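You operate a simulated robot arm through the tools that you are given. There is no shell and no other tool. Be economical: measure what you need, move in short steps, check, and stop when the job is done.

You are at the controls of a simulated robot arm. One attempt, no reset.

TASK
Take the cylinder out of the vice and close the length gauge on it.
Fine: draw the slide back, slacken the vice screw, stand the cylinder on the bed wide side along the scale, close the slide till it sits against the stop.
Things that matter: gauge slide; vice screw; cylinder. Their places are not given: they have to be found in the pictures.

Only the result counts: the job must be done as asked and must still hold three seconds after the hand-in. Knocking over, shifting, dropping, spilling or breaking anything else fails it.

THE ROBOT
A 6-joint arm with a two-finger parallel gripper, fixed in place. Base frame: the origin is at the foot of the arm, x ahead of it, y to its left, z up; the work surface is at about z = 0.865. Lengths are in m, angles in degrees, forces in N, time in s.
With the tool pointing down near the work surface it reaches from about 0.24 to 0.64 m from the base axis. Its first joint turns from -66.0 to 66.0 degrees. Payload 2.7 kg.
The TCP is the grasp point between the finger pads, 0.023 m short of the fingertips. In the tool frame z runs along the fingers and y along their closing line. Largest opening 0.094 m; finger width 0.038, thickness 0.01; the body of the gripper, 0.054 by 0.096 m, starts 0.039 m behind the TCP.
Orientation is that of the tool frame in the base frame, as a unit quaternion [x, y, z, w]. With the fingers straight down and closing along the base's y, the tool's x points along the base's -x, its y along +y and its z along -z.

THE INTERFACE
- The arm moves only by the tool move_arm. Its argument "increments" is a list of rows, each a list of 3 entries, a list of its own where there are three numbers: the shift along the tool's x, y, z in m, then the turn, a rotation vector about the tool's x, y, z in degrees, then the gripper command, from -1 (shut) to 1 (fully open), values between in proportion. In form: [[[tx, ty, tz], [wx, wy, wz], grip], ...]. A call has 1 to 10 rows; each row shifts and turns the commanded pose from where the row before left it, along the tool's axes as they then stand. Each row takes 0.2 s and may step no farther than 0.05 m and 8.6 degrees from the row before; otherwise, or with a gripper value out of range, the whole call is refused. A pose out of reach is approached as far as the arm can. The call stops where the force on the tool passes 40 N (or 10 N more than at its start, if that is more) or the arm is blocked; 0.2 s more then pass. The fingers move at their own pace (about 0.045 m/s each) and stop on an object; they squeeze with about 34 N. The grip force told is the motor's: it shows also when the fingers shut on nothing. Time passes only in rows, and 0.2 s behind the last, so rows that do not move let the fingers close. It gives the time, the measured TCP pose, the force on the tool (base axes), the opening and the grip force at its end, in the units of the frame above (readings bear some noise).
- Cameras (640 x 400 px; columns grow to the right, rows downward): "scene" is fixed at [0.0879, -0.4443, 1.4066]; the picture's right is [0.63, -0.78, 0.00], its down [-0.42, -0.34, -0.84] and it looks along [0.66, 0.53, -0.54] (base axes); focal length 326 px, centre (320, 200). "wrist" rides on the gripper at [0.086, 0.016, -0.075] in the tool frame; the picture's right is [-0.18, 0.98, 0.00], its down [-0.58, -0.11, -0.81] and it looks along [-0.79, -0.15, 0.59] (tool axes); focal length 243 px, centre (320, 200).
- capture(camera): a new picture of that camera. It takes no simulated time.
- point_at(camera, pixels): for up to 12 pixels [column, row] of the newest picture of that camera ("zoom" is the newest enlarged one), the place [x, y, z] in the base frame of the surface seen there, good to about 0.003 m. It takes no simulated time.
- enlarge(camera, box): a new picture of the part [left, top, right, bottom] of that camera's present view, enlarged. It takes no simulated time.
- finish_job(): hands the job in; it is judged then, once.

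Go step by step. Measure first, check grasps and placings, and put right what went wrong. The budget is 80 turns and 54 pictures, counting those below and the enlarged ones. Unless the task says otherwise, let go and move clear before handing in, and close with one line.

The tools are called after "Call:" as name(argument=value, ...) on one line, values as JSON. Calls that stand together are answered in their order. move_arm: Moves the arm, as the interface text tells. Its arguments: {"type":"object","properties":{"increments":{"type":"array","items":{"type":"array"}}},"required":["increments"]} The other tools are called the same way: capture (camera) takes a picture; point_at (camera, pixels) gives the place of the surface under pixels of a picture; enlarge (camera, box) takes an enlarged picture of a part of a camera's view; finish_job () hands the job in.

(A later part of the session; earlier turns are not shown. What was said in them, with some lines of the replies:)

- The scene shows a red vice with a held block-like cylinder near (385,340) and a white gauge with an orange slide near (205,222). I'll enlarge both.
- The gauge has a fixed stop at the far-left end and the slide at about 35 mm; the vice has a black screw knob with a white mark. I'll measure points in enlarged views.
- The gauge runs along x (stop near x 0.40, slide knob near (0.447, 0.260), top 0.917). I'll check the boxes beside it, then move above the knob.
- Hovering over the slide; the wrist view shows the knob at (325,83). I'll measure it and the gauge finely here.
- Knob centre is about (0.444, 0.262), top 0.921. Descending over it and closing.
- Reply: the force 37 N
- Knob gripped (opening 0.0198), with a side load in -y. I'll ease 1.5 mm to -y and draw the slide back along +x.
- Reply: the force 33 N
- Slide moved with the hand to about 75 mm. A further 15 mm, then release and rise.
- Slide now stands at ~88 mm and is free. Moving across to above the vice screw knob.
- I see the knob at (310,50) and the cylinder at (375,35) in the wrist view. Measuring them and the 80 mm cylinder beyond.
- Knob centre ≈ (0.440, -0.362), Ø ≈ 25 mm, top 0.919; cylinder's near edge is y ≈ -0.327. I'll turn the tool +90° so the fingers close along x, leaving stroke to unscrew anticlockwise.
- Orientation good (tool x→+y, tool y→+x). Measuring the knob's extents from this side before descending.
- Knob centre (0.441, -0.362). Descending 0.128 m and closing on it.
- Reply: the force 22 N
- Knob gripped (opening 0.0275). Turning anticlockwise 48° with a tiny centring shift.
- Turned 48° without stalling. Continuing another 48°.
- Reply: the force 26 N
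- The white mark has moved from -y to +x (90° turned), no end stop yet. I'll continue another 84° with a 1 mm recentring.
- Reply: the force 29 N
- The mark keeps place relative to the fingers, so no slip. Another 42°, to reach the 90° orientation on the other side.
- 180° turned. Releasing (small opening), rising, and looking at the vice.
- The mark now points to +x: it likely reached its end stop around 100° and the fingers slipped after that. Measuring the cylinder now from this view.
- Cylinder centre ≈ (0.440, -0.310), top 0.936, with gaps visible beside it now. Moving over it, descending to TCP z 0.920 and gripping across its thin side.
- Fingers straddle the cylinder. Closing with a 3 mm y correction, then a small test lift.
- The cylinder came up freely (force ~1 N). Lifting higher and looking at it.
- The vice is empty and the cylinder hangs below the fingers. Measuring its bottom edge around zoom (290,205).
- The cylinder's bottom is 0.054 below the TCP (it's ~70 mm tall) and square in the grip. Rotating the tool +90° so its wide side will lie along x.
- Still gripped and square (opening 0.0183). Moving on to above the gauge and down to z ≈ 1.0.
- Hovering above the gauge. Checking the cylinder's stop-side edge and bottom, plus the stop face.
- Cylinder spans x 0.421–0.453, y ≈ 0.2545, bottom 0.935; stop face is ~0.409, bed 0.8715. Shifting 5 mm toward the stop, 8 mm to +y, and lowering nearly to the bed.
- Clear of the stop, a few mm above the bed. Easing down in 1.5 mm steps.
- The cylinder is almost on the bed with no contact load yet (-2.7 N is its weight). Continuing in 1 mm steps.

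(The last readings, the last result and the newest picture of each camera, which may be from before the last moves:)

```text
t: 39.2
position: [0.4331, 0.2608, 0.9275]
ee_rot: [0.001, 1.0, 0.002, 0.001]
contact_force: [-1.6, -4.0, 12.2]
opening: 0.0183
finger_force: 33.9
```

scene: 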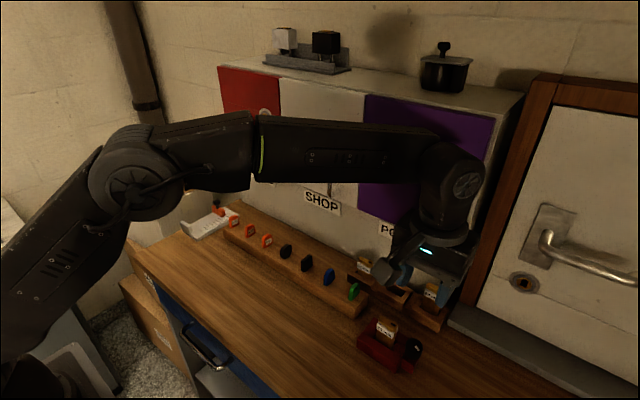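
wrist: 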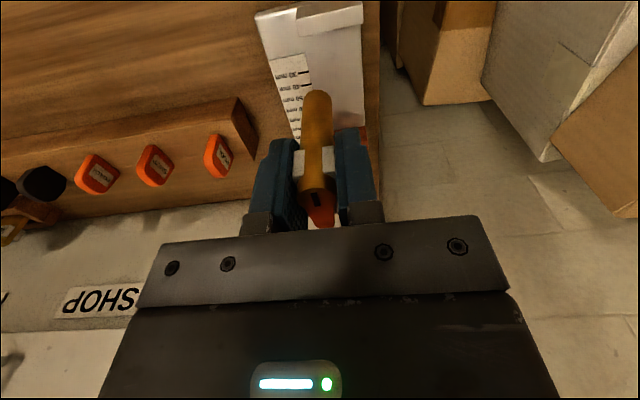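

Contact (+12 N up): it stands on the bed. Releasing and rising straight up.

Call:
move_arm(increments=[[[0, 0, -0.0005], [0, 0, 0], -0.6], [[0, 0, 0], [0, 0, 0], -0.4], [[0, 0, 0], [0, 0, 0], 0], [[0, 0, 0], [0, 0, 0], 0], [[0, 0, -0.02], [0, 0, 0], 0], [[0, 0, -0.03], [0, 0, 0], 0], [[0, 0, -0.04], [0, 0, 0], 0], [[0, 0, 0], [0, 0, 0], 0]])

Call:
enlarge(camera="scene", box=[170, 180, 250, 250])

Call:
capture(camera="wrist")

```text
t: 41.0
position: [0.4319, 0.262, 1.014]
ee_rot: [0.0, 1.0, 0.001, 0.0]
contact_force: [-0.1, -0.4, 0.2]
opening: 0.0469
finger_force: 0.2
```

```text
5.71 times, centred on (210, 215) of scene
```

zoom: 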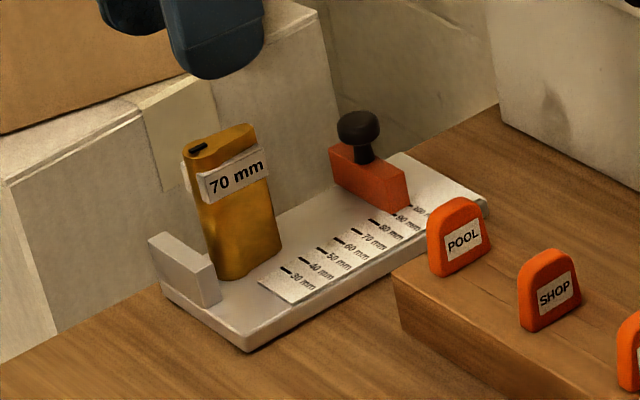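

```text
13 pictures are left
```

wrist: 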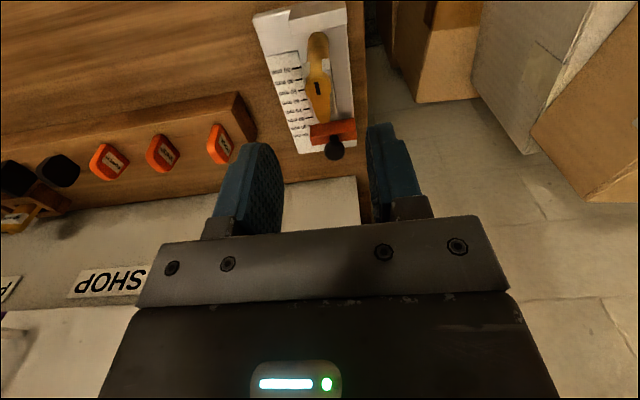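

The cylinder stands upright, wide side along the scale, between stop and slide. Next I'll push the slide from behind with closed fingers turned flat (−90°, camera away from the cylinder); measuring the slide first.

Call:
point_at(camera="zoom", pixels=[[358, 120], [355, 145], [335, 145], [408, 185], [405, 205], [205, 145], [222, 275], [278, 250], [215, 270]])

Call:
point_at(camera="wrist", pixels=[[334, 148], [327, 147], [342, 145], [313, 130], [355, 125], [318, 35], [317, 118], [300, 15]])

Call:
move_arm(increments=[[[-0.04, 0, 0], [0, 0, 0], -1], [[-0.04, 0, 0], [0, 0, 0], -1], [[-0.033, 0, 0], [0, 0, 0], -1], [[0, 0, 0], [0, 0, -8.2], -1], [[0, 0, 0], [0, 0, -8.2], -1], [[0, 0, 0], [0, 0, -8.2], -1], [[0, 0, 0], [0, 0, -8.2], -1], [[0, 0, 0], [0, 0, -8.2], -1], [[0, 0, 0], [0, 0, -8.2], -1], [[0, 0, 0], [0, 0, -8.2], -1]])

Call:
move_arm(increments=[[[0, 0, 0], [0, 0, -8.2], -1], [[0, 0, 0], [0, 0, -8.2], -1], [[0, 0, 0], [0, 0, -8.2], -1], [[0, 0, 0], [0, 0, -8], -1], [[0, 0, 0], [0, 0, 0], -1]])

Call:
capture(camera="scene")

```text
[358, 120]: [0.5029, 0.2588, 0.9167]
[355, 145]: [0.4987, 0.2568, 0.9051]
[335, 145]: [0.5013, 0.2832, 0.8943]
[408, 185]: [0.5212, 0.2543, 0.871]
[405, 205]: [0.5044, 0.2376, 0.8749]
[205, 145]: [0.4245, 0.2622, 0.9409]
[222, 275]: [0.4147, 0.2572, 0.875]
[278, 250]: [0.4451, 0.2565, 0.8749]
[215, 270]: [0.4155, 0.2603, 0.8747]
```

```text
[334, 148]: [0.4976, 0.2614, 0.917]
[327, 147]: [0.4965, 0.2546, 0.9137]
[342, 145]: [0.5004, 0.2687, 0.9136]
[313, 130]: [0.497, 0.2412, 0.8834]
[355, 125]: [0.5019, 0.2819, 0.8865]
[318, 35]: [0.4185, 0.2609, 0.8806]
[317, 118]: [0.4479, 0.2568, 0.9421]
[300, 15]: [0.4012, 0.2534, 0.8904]
```

```text
t: 41.8
position: [0.5317, 0.2588, 1.0142]
ee_rot: [0.001, 1.0, 0.0, -0.01]
contact_force: [-41.2, -16.1, 7.0]
opening: 0.0
finger_force: 28.4
stopped in row 4: the force on the tool passed its limit (the readings are from after the stop); the commanded pose is now the measured one
```

```text
t: 42.1
position: [0.5306, 0.2581, 1.0147]
ee_rot: [-0.012, 1.0, -0.002, -0.014]
contact_force: [-32.6, -12.4, 4.0]
opening: 0.0
finger_force: 34.2
stopped in row 1: the force on the tool passed its limit (the readings are from after the stop); the commanded pose is now the measured one
```

```text
12 pictures are left
```

scene: 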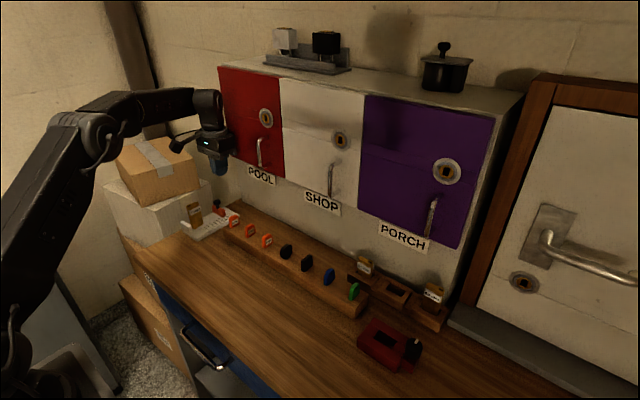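

The hand bumped the cabinet front at x ≈ 0.53, so I can't get behind the slide that way. I'll back off, then instead grip the knob with the fingers' forward edge only (TCP ~13 mm behind the knob), so the fingers stay clear of the cylinder.

Call:
move_arm(increments=[[[0.01, 0, 0], [-0.2, -1.6, 1.4], -0.2], [[0.007, 0.002, 0], [0, 0, 0], 0], [[0, 0, 0], [0, 0, 0], 0]])

Call:
enlarge(camera="scene", box=[160, 130, 280, 250])

```text
t: 42.9
position: [0.5157, 0.2598, 1.0124]
ee_rot: [-0.002, 1.0, 0.0, 0.002]
contact_force: [-0.1, -0.1, -0.4]
opening: 0.047
finger_force: 0.0
```

```text
3.33 times, centred on (220, 190) of scene
```

zoom: 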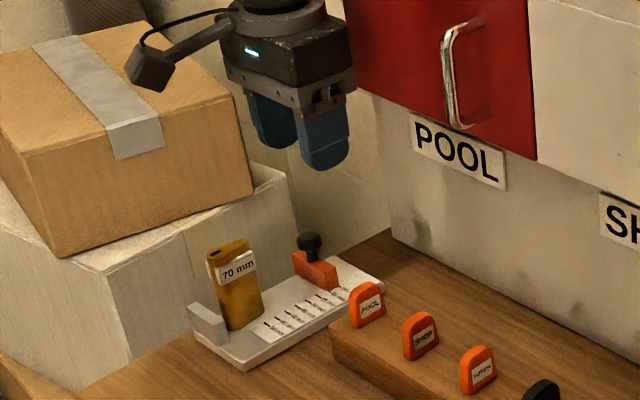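

Free again, nothing disturbed. Descending at x ≈ 0.514 around the knob (centre x ≈ 0.500) and closing.

Call:
move_arm(increments=[[[0.002, 0.002, 0.03], [0, 0, 0], 0], [[0, 0, 0.03], [0, 0, 0], 0], [[0, 0, 0.022], [0, 0, 0], 0], [[0, 0, 0.012], [0, 0, 0], 0], [[0, 0, 0], [0, 0, 0], 0], [[0, 0, 0], [0, 0, 0], -1], [[0, 0, 0], [0, 0, 0], -1], [[0, 0, 0], [0, 0, 0], -1]])

Call:
enlarge(camera="scene", box=[170, 160, 260, 250])

```text
t: 44.7
position: [0.5136, 0.2623, 0.9195]
ee_rot: [-0.002, 1.0, 0.0, 0.002]
contact_force: [-0.5, 7.8, -3.2]
opening: 0.0195
finger_force: 45.1
```

```text
4.44 times, centred on (215, 205) of scene
```

zoom: 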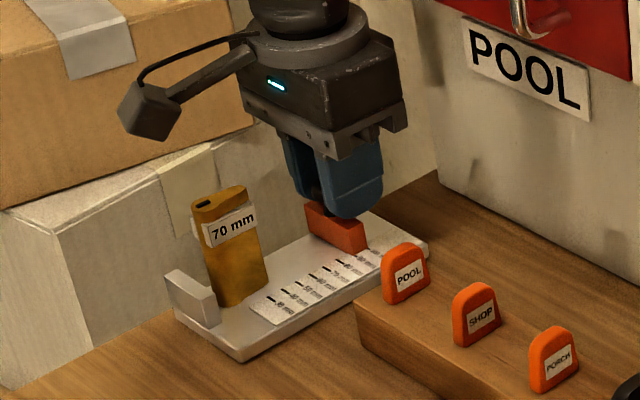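

Knob gripped by the fingers' front part; the camera rides well above the cylinder. Pushing the slide 35 mm toward the stop.

Call:
move_arm(increments=[[[0.005, 0, 0], [0, 0, 0], -1], [[0.008, 0, 0], [0, 0, 0], -1], [[0.008, 0, 0], [0, 0, 0], -1], [[0.008, 0, 0], [0, 0, 0], -1], [[0.006, 0, 0], [0, 0, 0], -1], [[0, 0, 0], [0, 0, 0], -1]])

Call:
enlarge(camera="scene", box=[170, 160, 260, 250])

```text
t: 46.1
position: [0.4793, 0.2619, 0.9193]
ee_rot: [-0.002, 1.0, 0.0, 0.003]
contact_force: [-0.5, 18.4, 7.3]
opening: 0.0194
finger_force: 45.0
```

```text
4.44 times, centred on (215, 205) of scene
```

zoom: 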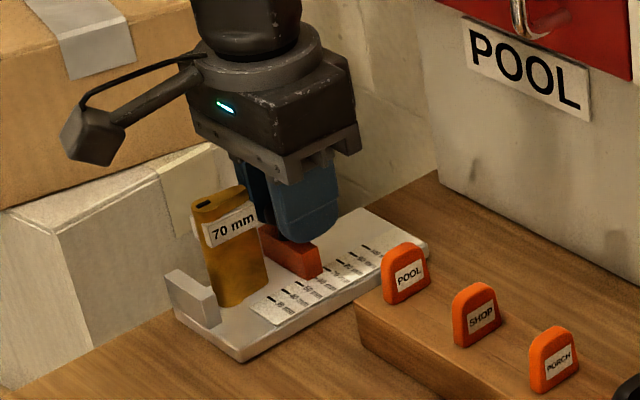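

The slide follows; its face is ~10 mm from the cylinder. Continuing slowly, 12 mm in small steps.

Call:
move_arm(increments=[[[0.002, 0, 0], [0, 0, 0], -1], [[0.002, 0, 0], [0, 0, 0], -1], [[0.002, 0, 0], [0, 0, 0], -1], [[0.0015, 0, 0], [0, 0, 0], -1], [[0.0015, 0, 0], [0, 0, 0], -1], [[0.0015, 0, 0], [0, 0, 0], -1], [[0.0015, 0, 0], [0, 0, 0], -1]])

Call:
enlarge(camera="scene", box=[180, 190, 230, 240])

```text
t: 47.7
position: [0.4674, 0.2622, 0.9202]
ee_rot: [-0.002, 1.0, 0.0, 0.001]
contact_force: [1.2, 16.2, 0.3]
opening: 0.0194
finger_force: 45.1
```

```text
8.00 times, centred on (205, 215) of scene
```

zoom: 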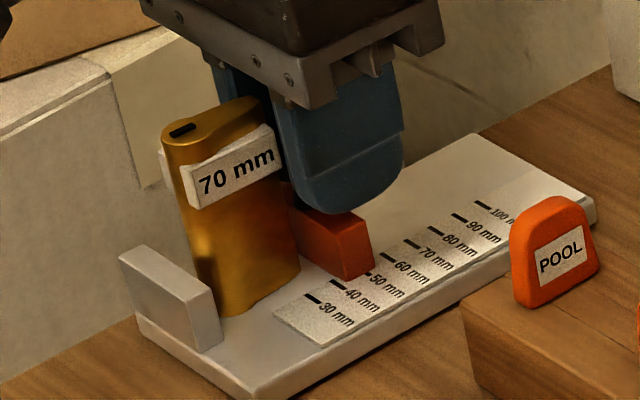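

Slide is about touching the cylinder. Continuing 6 mm more, watching force.

Call:
move_arm(increments=[[[0.001, 0, 0], [0, 0, 0], -1], [[0.001, 0, 0], [0, 0, 0], -1], [[0.001, 0, 0], [0, 0, 0], -1], [[0.001, 0, 0], [0, 0, 0], -1], [[0.001, 0, 0], [0, 0, 0], -1], [[0.001, 0, 0], [0, 0, 0], -1]])

Call:
enlarge(camera="scene", box=[180, 190, 230, 240])

```text
t: 49.1
position: [0.4621, 0.2615, 0.9214]
ee_rot: [0.0, 1.0, 0.001, 0.003]
contact_force: [13.2, 16.7, -2.3]
opening: 0.0195
finger_force: 44.7
```

```text
8.00 times, centred on (205, 215) of scene
```

zoom: 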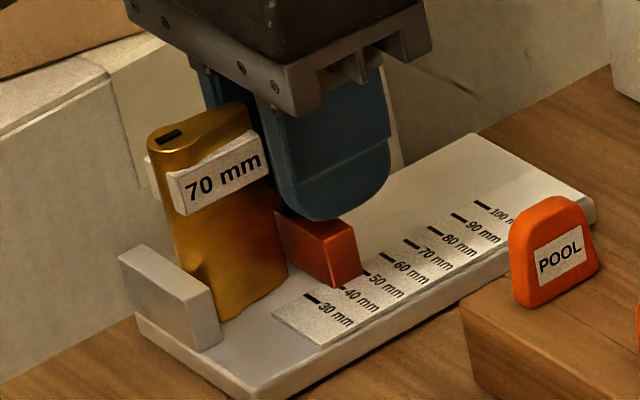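

The cylinder moved along with the slide and force in x rose to 13 N, suggesting it's reaching the stop. Pressing on in 1 mm steps.

Call:
move_arm(increments=[[[0.001, 0, 0], [0, 0, 0], -1], [[0.001, 0, 0], [0, 0, 0], -1], [[0, 0, 0], [0, 0, 0], -1]])

```text
t: 49.9
position: [0.4623, 0.2624, 0.9193]
ee_rot: [-0.001, 1.0, 0.002, 0.006]
contact_force: [26.8, 14.0, -7.1]
opening: 0.0196
finger_force: 44.8
```

Stopped moving while force climbs to 27 N: slide, cylinder and stop are in contact. Relaxing the command 1.5 mm, releasing, and rising slightly rearward.

Call:
move_arm(increments=[[[-0.0015, 0, 0], [0, 0, 0], -1], [[0, 0, 0], [0, 0, 0], -0.4], [[0, 0, 0], [0, 0, 0], 0], [[0, 0, 0], [0, 0, 0], 0.1], [[0, 0, -0.02], [0, 0, 0], 0.1], [[0, 0, -0.04], [0, 0, 0], 0.1], [[0, 0, -0.04], [0, 0, 0], 0.1], [[0, -0.03, -0.02], [0, 0, 0], 0.1], [[0, -0.04, 0], [0, 0, 0], 0.1]])

Call:
enlarge(camera="scene", box=[180, 190, 230, 240])

Call:
capture(camera="wrist")

```text
t: 51.9
position: [0.4602, 0.1892, 1.0404]
ee_rot: [-0.002, 1.0, -0.001, 0.002]
contact_force: [0.4, 1.1, -0.5]
opening: 0.0518
finger_force: 0.0
```

```text
8.00 times, centred on (205, 215) of scene
```

zoom: 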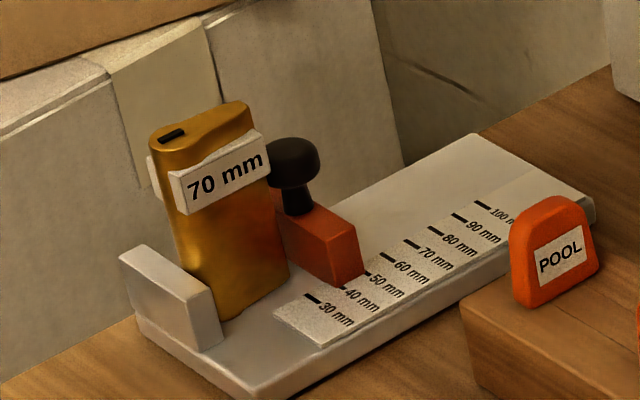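

```text
5 pictures are left
```

wrist: 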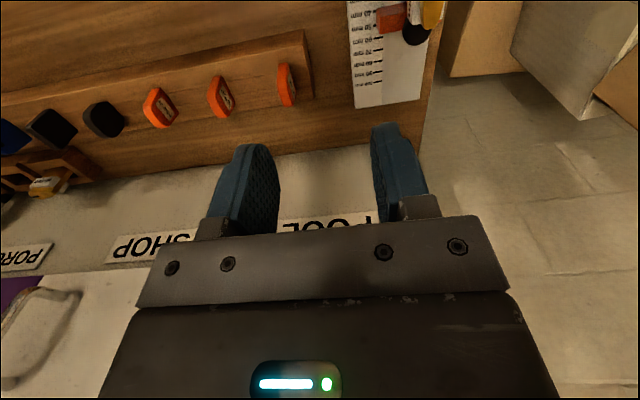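

The cylinder stands upright between slide and stop. Measuring edges to verify there's no gap.

Call:
point_at(camera="zoom", pixels=[[195, 270], [190, 240], [220, 318], [226, 300], [286, 265], [280, 230], [205, 280], [150, 145], [250, 105], [265, 280], [330, 270], [360, 285]])

Call:
move_arm(increments=[[[0.03, 0, -0.02], [0, 0, 0], 0.1], [[0.03, 0, 0], [0, 0, 0], 0.1], [[0.03, 0.03, 0], [0, 0, 0], 0.1], [[0.03, 0.02, 0], [0, 0, 0], 0.1], [[0, 0.02, 0], [0, 0, 0], 0.1]])

Call:
enlarge(camera="scene", box=[188, 205, 218, 235])

```text
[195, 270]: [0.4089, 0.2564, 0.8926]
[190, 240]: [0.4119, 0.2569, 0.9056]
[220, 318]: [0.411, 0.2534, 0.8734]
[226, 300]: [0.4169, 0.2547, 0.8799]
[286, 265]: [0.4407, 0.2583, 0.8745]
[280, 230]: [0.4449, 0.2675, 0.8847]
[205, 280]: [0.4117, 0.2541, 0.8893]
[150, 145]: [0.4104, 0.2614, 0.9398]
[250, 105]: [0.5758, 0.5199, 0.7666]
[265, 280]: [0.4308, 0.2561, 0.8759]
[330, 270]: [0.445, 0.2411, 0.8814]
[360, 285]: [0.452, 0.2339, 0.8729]
```

```text
t: 53.1
position: [0.3396, 0.26, 1.0582]
ee_rot: [-0.001, 1.0, -0.001, 0.002]
contact_force: [0.3, 0.0, 0.0]
opening: 0.0515
finger_force: 0.1
```

```text
13.33 times, centred on (203, 220) of scene
```

zoom: 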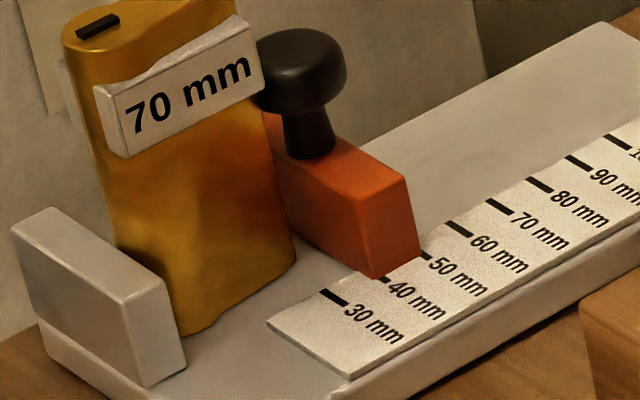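

Readings leave a possible 1–3 mm gap between cylinder (x end 0.441) and slide face (0.445): the fingers may have touched first. Now there's room behind the knob, so I'll push it from behind with closed fingers.

Call:
move_arm(increments=[[[-0.04, 0, 0], [0, 0, 0], -1], [[-0.04, 0, 0], [0, 0, 0], -1], [[-0.04, 0, 0], [0, 0, 0], -1], [[-0.04, 0.002, 0], [0, 0, 0], -1], [[0, 0, 0.04], [0, 0, 0], -1], [[0, 0, 0.04], [0, 0, 0], -1], [[0, 0, 0.04], [0, 0, 0], -1], [[0, 0, 0.026], [0, 0, 0], -1], [[0, 0, 0], [0, 0, 0], -1]])

Call:
move_arm(increments=[[[0.005, 0, 0], [0, 0, 0], -1], [[0.005, 0, 0], [0, 0, 0], -1], [[0.004, 0, 0], [0, 0, 0], -1], [[0.002, 0, 0], [0, 0, 0], -1], [[0.001, 0, 0], [0, 0, 0], -1], [[0.001, 0, 0], [0, 0, 0], -1]])

```text
t: 55.1
position: [0.5005, 0.2635, 0.9155]
ee_rot: [-0.001, 1.0, 0.0, 0.002]
contact_force: [-0.2, -0.8, 0.4]
opening: 0.0
finger_force: 34.3
```

```text
t: 56.5
position: [0.4849, 0.2642, 0.9149]
ee_rot: [0.0, 1.0, 0.0, 0.002]
contact_force: [1.3, -0.1, -1.5]
opening: 0.0
finger_force: 34.1
```

Call:
move_arm(increments=[[[0.002, 0, 0], [0, 0, 0], -1], [[0.002, -0.001, 0], [0, 0, 0], -1], [[0.001, 0, 0], [0, 0, 0], -1], [[0.001, 0, 0], [0, 0, 0], -1], [[0.001, 0, 0], [0, 0, 0], -1], [[0, 0, 0], [0, 0, 0], -1]])

```text
t: 57.3
position: [0.4829, 0.2626, 0.9155]
ee_rot: [-0.001, 1.0, 0.004, 0.01]
contact_force: [8.3, 0.7, -2.9]
opening: 0.0
finger_force: 33.8
stopped in row 3: the force on the tool passed its limit (the readings are from after the stop); the commanded pose is now the measured one
```

The push from behind met a firm block immediately (>40 N), so the slide is tight on the cylinder and the cylinder on the stop. Backing off and rising clear, then a final look.

Call:
move_arm(increments=[[[-0.008, 0, 0], [0, 0, 0], -1], [[0, 0, -0.03], [0, 0, 0], -1], [[0, 0, -0.04], [0, 0, 0], -1], [[0, 0, -0.04], [0, 0, 0], -1], [[0.01, -0.04, -0.02], [0, 0, 0], -1], [[0.01, -0.045, 0], [0, 0, 0], -1], [[0.01, -0.045, 0], [0, 0, 0], -1], [[0, 0, 0], [0, 0, 0], -1]])

Call:
enlarge(camera="scene", box=[188, 205, 218, 235])

Call:
point_at(camera="zoom", pixels=[[335, 297], [380, 279], [372, 270], [330, 220], [285, 190], [293, 255], [280, 270], [275, 200], [180, 325], [130, 260]])

Call:
capture(camera="scene")

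```text
t: 59.1
position: [0.4568, 0.1351, 1.0478]
ee_rot: [-0.001, 1.0, 0.003, 0.008]
contact_force: [-0.4, 0.8, -0.1]
opening: 0.0
finger_force: 34.0
```

```text
13.33 times, centred on (203, 220) of scene
```

zoom: 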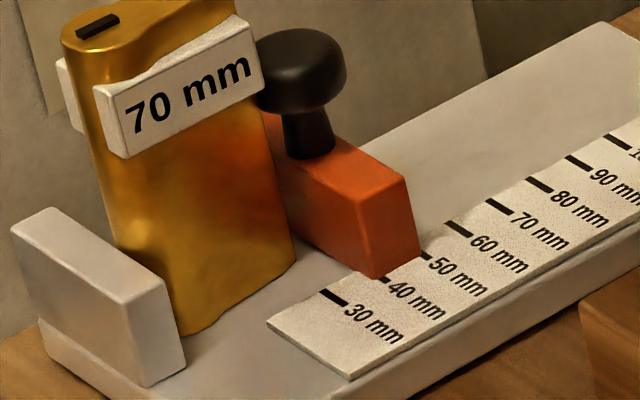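

```text
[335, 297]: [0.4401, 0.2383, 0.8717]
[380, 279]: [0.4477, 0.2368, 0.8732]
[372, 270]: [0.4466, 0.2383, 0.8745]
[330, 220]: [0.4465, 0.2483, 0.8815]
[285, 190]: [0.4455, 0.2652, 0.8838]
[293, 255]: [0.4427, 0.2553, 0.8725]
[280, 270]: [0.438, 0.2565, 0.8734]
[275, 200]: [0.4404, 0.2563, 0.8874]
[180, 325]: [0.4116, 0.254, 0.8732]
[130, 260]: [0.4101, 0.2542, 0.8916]
```

```text
2 pictures are left
```

scene: 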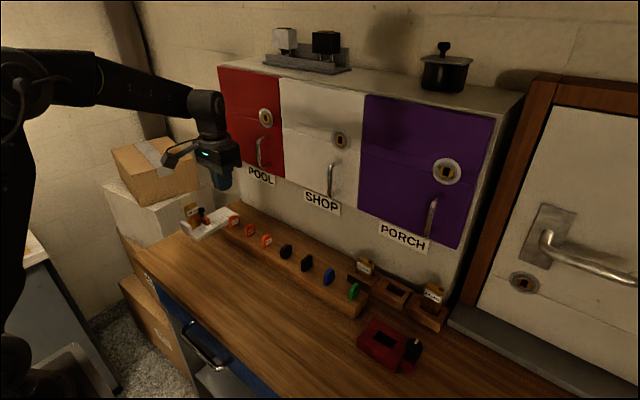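

The slide, cylinder and stop are unchanged after the firm push: cylinder upright from x 0.410 to ~0.445, slide face at ~0.446, hand clear and nothing else disturbed. Handing in.

Call:
finish_job()

```text
The job is handed in.
```

I took the cylinder out of the vice and stood it on the gauge bed with its wide side along the scale. The slide is closed on it, holding it against the stop, and the job is handed in. A final push on the slide from behind met a firm block. While moving to the slide, the hand bumped the cabinet front once; nothing looked moved in the pictures afterwards.
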